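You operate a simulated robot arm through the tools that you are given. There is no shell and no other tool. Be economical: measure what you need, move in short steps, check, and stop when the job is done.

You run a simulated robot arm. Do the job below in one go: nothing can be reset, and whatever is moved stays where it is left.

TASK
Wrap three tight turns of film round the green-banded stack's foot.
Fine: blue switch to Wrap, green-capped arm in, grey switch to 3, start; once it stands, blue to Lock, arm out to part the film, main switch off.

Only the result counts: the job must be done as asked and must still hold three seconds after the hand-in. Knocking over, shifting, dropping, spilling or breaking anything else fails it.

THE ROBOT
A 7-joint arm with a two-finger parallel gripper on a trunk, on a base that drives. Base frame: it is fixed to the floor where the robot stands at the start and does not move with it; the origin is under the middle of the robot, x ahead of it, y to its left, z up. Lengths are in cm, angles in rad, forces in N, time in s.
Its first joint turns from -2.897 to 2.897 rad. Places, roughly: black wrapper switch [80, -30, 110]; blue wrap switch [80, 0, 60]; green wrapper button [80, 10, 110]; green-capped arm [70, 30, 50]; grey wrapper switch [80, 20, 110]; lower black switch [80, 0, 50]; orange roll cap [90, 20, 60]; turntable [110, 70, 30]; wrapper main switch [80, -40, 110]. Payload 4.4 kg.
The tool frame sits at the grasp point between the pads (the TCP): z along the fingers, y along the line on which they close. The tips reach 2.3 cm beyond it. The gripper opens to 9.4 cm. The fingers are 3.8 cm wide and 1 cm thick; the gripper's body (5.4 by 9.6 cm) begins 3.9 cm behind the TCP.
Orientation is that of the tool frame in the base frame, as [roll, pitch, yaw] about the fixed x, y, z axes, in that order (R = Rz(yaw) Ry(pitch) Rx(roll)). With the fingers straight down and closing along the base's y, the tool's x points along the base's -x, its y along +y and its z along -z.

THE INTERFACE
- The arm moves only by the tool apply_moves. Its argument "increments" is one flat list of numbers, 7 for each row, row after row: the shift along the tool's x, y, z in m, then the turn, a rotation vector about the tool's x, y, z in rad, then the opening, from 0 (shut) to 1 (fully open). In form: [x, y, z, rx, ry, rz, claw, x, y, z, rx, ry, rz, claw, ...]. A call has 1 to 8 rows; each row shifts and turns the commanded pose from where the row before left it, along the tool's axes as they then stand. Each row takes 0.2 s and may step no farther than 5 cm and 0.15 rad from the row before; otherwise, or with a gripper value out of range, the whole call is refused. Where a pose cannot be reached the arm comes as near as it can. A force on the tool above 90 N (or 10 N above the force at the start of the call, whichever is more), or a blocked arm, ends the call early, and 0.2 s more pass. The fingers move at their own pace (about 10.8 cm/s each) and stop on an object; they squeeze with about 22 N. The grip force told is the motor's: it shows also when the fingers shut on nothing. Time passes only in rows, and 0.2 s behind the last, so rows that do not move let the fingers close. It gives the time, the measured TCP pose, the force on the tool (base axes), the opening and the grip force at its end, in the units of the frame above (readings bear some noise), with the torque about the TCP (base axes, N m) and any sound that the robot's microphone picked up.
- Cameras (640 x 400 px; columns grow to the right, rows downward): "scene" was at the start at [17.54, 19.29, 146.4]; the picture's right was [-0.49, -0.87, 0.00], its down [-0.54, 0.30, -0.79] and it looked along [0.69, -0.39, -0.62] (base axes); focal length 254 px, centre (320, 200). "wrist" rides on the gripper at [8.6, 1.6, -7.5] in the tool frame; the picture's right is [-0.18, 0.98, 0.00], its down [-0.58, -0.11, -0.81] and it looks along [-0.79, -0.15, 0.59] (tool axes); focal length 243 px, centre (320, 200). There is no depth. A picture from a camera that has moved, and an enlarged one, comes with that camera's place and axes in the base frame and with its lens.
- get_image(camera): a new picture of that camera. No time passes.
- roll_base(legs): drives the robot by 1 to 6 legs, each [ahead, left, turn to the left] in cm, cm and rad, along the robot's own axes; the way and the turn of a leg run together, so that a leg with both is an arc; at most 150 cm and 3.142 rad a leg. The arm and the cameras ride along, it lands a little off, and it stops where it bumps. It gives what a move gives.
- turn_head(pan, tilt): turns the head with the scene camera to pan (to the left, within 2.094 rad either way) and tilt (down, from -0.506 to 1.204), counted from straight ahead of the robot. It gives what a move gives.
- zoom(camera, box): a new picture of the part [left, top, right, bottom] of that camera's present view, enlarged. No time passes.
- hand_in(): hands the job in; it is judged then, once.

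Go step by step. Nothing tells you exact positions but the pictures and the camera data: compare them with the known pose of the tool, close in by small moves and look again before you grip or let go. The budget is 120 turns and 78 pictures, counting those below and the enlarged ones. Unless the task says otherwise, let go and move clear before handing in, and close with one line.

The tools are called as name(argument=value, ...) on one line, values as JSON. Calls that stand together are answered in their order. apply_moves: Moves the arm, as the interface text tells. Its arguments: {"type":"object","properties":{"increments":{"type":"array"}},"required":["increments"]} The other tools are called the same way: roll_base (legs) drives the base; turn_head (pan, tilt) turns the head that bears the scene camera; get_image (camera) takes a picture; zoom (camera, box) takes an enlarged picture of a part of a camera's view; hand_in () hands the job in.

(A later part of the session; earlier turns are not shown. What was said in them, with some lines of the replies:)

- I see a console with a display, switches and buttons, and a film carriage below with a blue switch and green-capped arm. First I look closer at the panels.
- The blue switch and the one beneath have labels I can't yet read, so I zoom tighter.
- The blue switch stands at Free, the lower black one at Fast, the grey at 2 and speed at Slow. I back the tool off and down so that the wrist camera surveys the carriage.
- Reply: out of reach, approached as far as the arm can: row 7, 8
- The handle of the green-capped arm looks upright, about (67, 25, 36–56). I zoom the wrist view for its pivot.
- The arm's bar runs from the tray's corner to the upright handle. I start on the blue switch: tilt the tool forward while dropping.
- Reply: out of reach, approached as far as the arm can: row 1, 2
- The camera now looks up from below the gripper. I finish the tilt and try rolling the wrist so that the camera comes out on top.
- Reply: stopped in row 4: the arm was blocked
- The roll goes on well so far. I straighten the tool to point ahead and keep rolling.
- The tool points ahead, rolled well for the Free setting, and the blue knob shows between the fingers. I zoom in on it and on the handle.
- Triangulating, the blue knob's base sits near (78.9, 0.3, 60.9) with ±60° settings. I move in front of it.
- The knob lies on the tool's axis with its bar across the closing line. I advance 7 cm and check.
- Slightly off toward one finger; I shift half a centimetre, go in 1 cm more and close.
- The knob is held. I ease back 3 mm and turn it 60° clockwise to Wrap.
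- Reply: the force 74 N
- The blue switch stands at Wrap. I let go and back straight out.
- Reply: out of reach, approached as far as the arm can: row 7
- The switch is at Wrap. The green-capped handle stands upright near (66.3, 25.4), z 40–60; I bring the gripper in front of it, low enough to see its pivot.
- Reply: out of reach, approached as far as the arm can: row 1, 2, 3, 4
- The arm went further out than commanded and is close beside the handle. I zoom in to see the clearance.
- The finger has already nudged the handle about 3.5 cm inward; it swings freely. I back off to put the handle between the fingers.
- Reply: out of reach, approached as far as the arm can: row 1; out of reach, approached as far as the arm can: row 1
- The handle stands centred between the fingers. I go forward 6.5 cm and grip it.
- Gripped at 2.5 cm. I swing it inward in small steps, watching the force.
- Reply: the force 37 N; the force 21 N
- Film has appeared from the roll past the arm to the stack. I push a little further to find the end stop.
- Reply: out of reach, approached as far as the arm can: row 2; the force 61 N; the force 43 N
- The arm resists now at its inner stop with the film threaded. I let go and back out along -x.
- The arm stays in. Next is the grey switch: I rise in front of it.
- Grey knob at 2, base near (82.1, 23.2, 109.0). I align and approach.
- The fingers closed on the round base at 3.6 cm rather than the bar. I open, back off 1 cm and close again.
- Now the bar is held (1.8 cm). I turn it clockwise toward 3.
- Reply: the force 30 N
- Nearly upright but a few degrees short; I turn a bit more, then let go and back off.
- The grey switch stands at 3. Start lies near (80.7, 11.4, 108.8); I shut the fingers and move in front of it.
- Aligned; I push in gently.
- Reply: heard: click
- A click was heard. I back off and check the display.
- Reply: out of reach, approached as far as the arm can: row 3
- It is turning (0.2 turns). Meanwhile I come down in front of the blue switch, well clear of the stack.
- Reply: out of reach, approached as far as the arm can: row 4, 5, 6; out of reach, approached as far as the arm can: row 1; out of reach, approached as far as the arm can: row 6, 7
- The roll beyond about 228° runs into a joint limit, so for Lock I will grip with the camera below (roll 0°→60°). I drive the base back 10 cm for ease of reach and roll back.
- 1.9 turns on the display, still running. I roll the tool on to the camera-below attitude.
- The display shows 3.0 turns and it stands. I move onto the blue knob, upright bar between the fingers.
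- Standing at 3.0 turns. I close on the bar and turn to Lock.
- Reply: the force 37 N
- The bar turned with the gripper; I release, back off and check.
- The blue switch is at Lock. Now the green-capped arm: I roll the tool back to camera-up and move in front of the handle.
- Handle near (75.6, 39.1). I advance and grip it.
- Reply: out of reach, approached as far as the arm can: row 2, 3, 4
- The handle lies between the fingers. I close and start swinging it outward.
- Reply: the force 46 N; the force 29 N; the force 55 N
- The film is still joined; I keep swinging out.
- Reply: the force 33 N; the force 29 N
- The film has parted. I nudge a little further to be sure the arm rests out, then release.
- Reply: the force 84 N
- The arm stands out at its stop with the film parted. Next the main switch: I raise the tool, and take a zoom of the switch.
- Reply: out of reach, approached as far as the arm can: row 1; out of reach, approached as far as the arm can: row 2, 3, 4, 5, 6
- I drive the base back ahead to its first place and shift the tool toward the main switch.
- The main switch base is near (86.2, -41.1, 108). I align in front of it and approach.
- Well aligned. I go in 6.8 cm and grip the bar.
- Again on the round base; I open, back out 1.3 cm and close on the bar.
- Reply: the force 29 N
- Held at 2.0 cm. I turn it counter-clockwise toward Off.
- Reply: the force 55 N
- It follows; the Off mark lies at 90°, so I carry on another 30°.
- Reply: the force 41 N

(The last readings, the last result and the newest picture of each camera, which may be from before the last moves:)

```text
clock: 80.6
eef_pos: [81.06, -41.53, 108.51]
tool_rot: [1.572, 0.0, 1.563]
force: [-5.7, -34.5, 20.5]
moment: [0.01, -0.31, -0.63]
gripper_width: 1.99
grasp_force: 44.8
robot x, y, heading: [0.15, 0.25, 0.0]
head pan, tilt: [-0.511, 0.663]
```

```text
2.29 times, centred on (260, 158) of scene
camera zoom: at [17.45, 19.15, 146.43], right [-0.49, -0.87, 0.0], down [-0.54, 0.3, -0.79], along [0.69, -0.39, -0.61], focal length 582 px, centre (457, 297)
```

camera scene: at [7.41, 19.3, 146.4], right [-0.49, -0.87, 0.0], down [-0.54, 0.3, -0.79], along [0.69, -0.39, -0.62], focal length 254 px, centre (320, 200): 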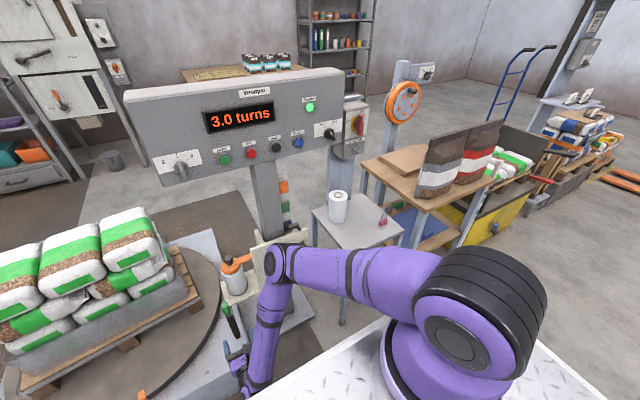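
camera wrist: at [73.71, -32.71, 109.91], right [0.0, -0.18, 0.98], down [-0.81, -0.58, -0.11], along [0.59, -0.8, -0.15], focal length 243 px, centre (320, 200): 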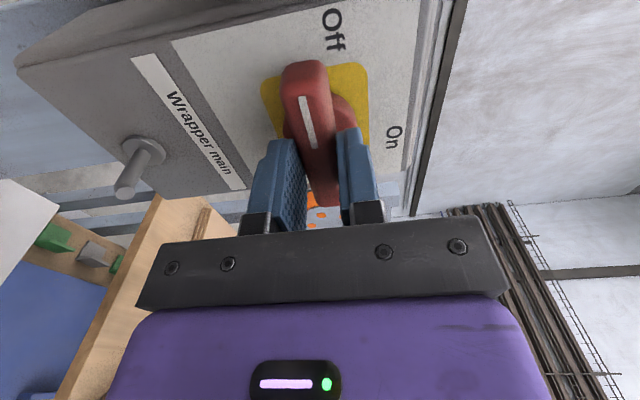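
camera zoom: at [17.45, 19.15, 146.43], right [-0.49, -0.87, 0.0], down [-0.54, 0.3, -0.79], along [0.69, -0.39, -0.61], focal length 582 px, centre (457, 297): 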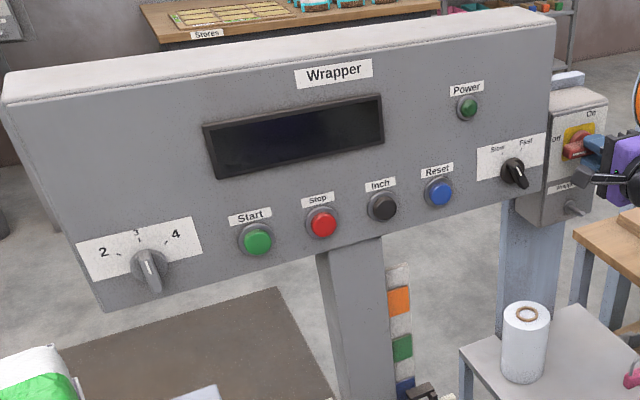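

The power lamp and display are dark: the main switch is off. I let go, back clear and check everything.

apply_moves(increments=[0, 0, 0, 0, 0, 0, 0.5, 0, 0, 0, 0, 0, 0, 0.5, 0, 0, 0, 0, 0, 0, 0.5, 0, 0, -0.03, 0, 0, 0, 0.5, 0, 0, -0.05, 0, 0, 0, 0.5, 0, 0, -0.05, 0, 0, 0, 0.5])

get_image(camera="scene")

zoom(camera="scene", box=[320, 100, 400, 170])

zoom(camera="scene", box=[0, 200, 330, 400])

```text
clock: 82.0
eef_pos: [67.95, -41.19, 108.43]
tool_rot: [1.573, -0.001, 1.568]
force: [2.0, -0.3, -0.3]
moment: [0.01, -0.02, -0.02]
gripper_width: 4.7
grasp_force: 0.1
robot x, y, heading: [0.27, -0.25, -0.001]
head pan, tilt: [-0.511, 0.663]
```

```text
11 pictures are left
camera scene: at [17.62, 19.28, 146.39], right [-0.49, -0.87, 0.0], down [-0.54, 0.3, -0.79], along [0.69, -0.39, -0.62], focal length 254 px, centre (320, 200)
```

scene: 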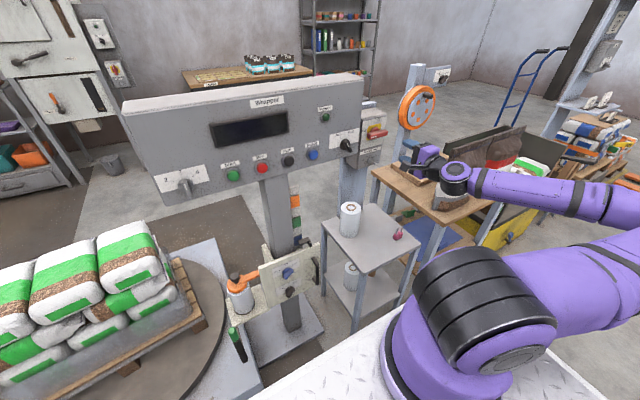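

```text
5.71 times, centred on (360, 135) of scene
camera zoom: at [17.62, 19.28, 146.39], right [-0.49, -0.87, 0.0], down [-0.54, 0.3, -0.79], along [0.69, -0.39, -0.62], focal length 1454 px, centre (91, 571)
```

zoom: 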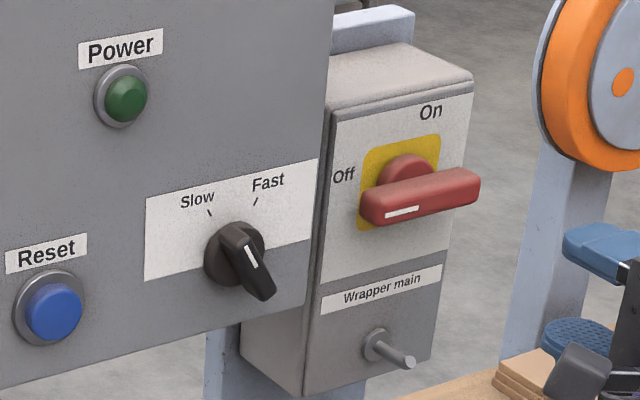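

```text
1.94 times, centred on (165, 300) of scene
camera zoom: at [17.62, 19.28, 146.39], right [-0.49, -0.87, 0.0], down [-0.54, 0.3, -0.79], along [0.69, -0.39, -0.62], focal length 494 px, centre (621, 6)
```

zoom: 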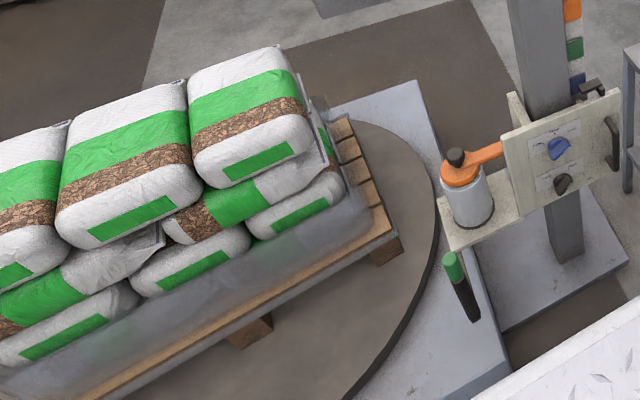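

The film is round the foot, parted, with blue at Lock, the arm out and power off. One check that the robot arm touches nothing on the right-hand bench.

zoom(camera="scene", box=[360, 90, 600, 260])

get_image(camera="wrist")

```text
2.35 times, centred on (480, 175) of scene
camera zoom: at [17.62, 19.28, 146.39], right [-0.49, -0.87, 0.0], down [-0.54, 0.3, -0.79], along [0.69, -0.39, -0.62], focal length 599 px, centre (-56, 259)
```

zoom: 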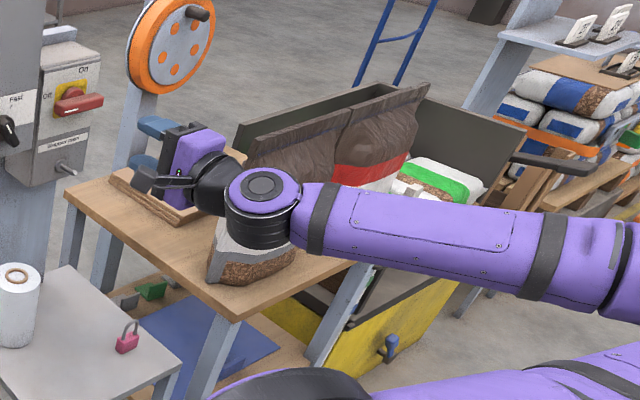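

```text
7 pictures are left
camera wrist: at [60.62, -32.49, 109.85], right [0.0, -0.19, 0.98], down [-0.81, -0.58, -0.11], along [0.59, -0.79, -0.15], focal length 243 px, centre (320, 200)
```

wrist: 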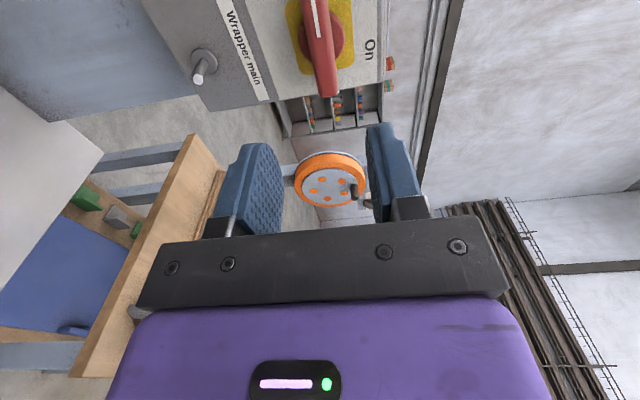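

The bags on the bench stand as before and nothing is touched, so I hand the job in.

hand_in()

```text
The job is handed in.
```

The job is handed in: three turns of film are round the stack's foot and the film is parted. The blue switch is at Lock, the green-capped arm is out, and the main switch is off.
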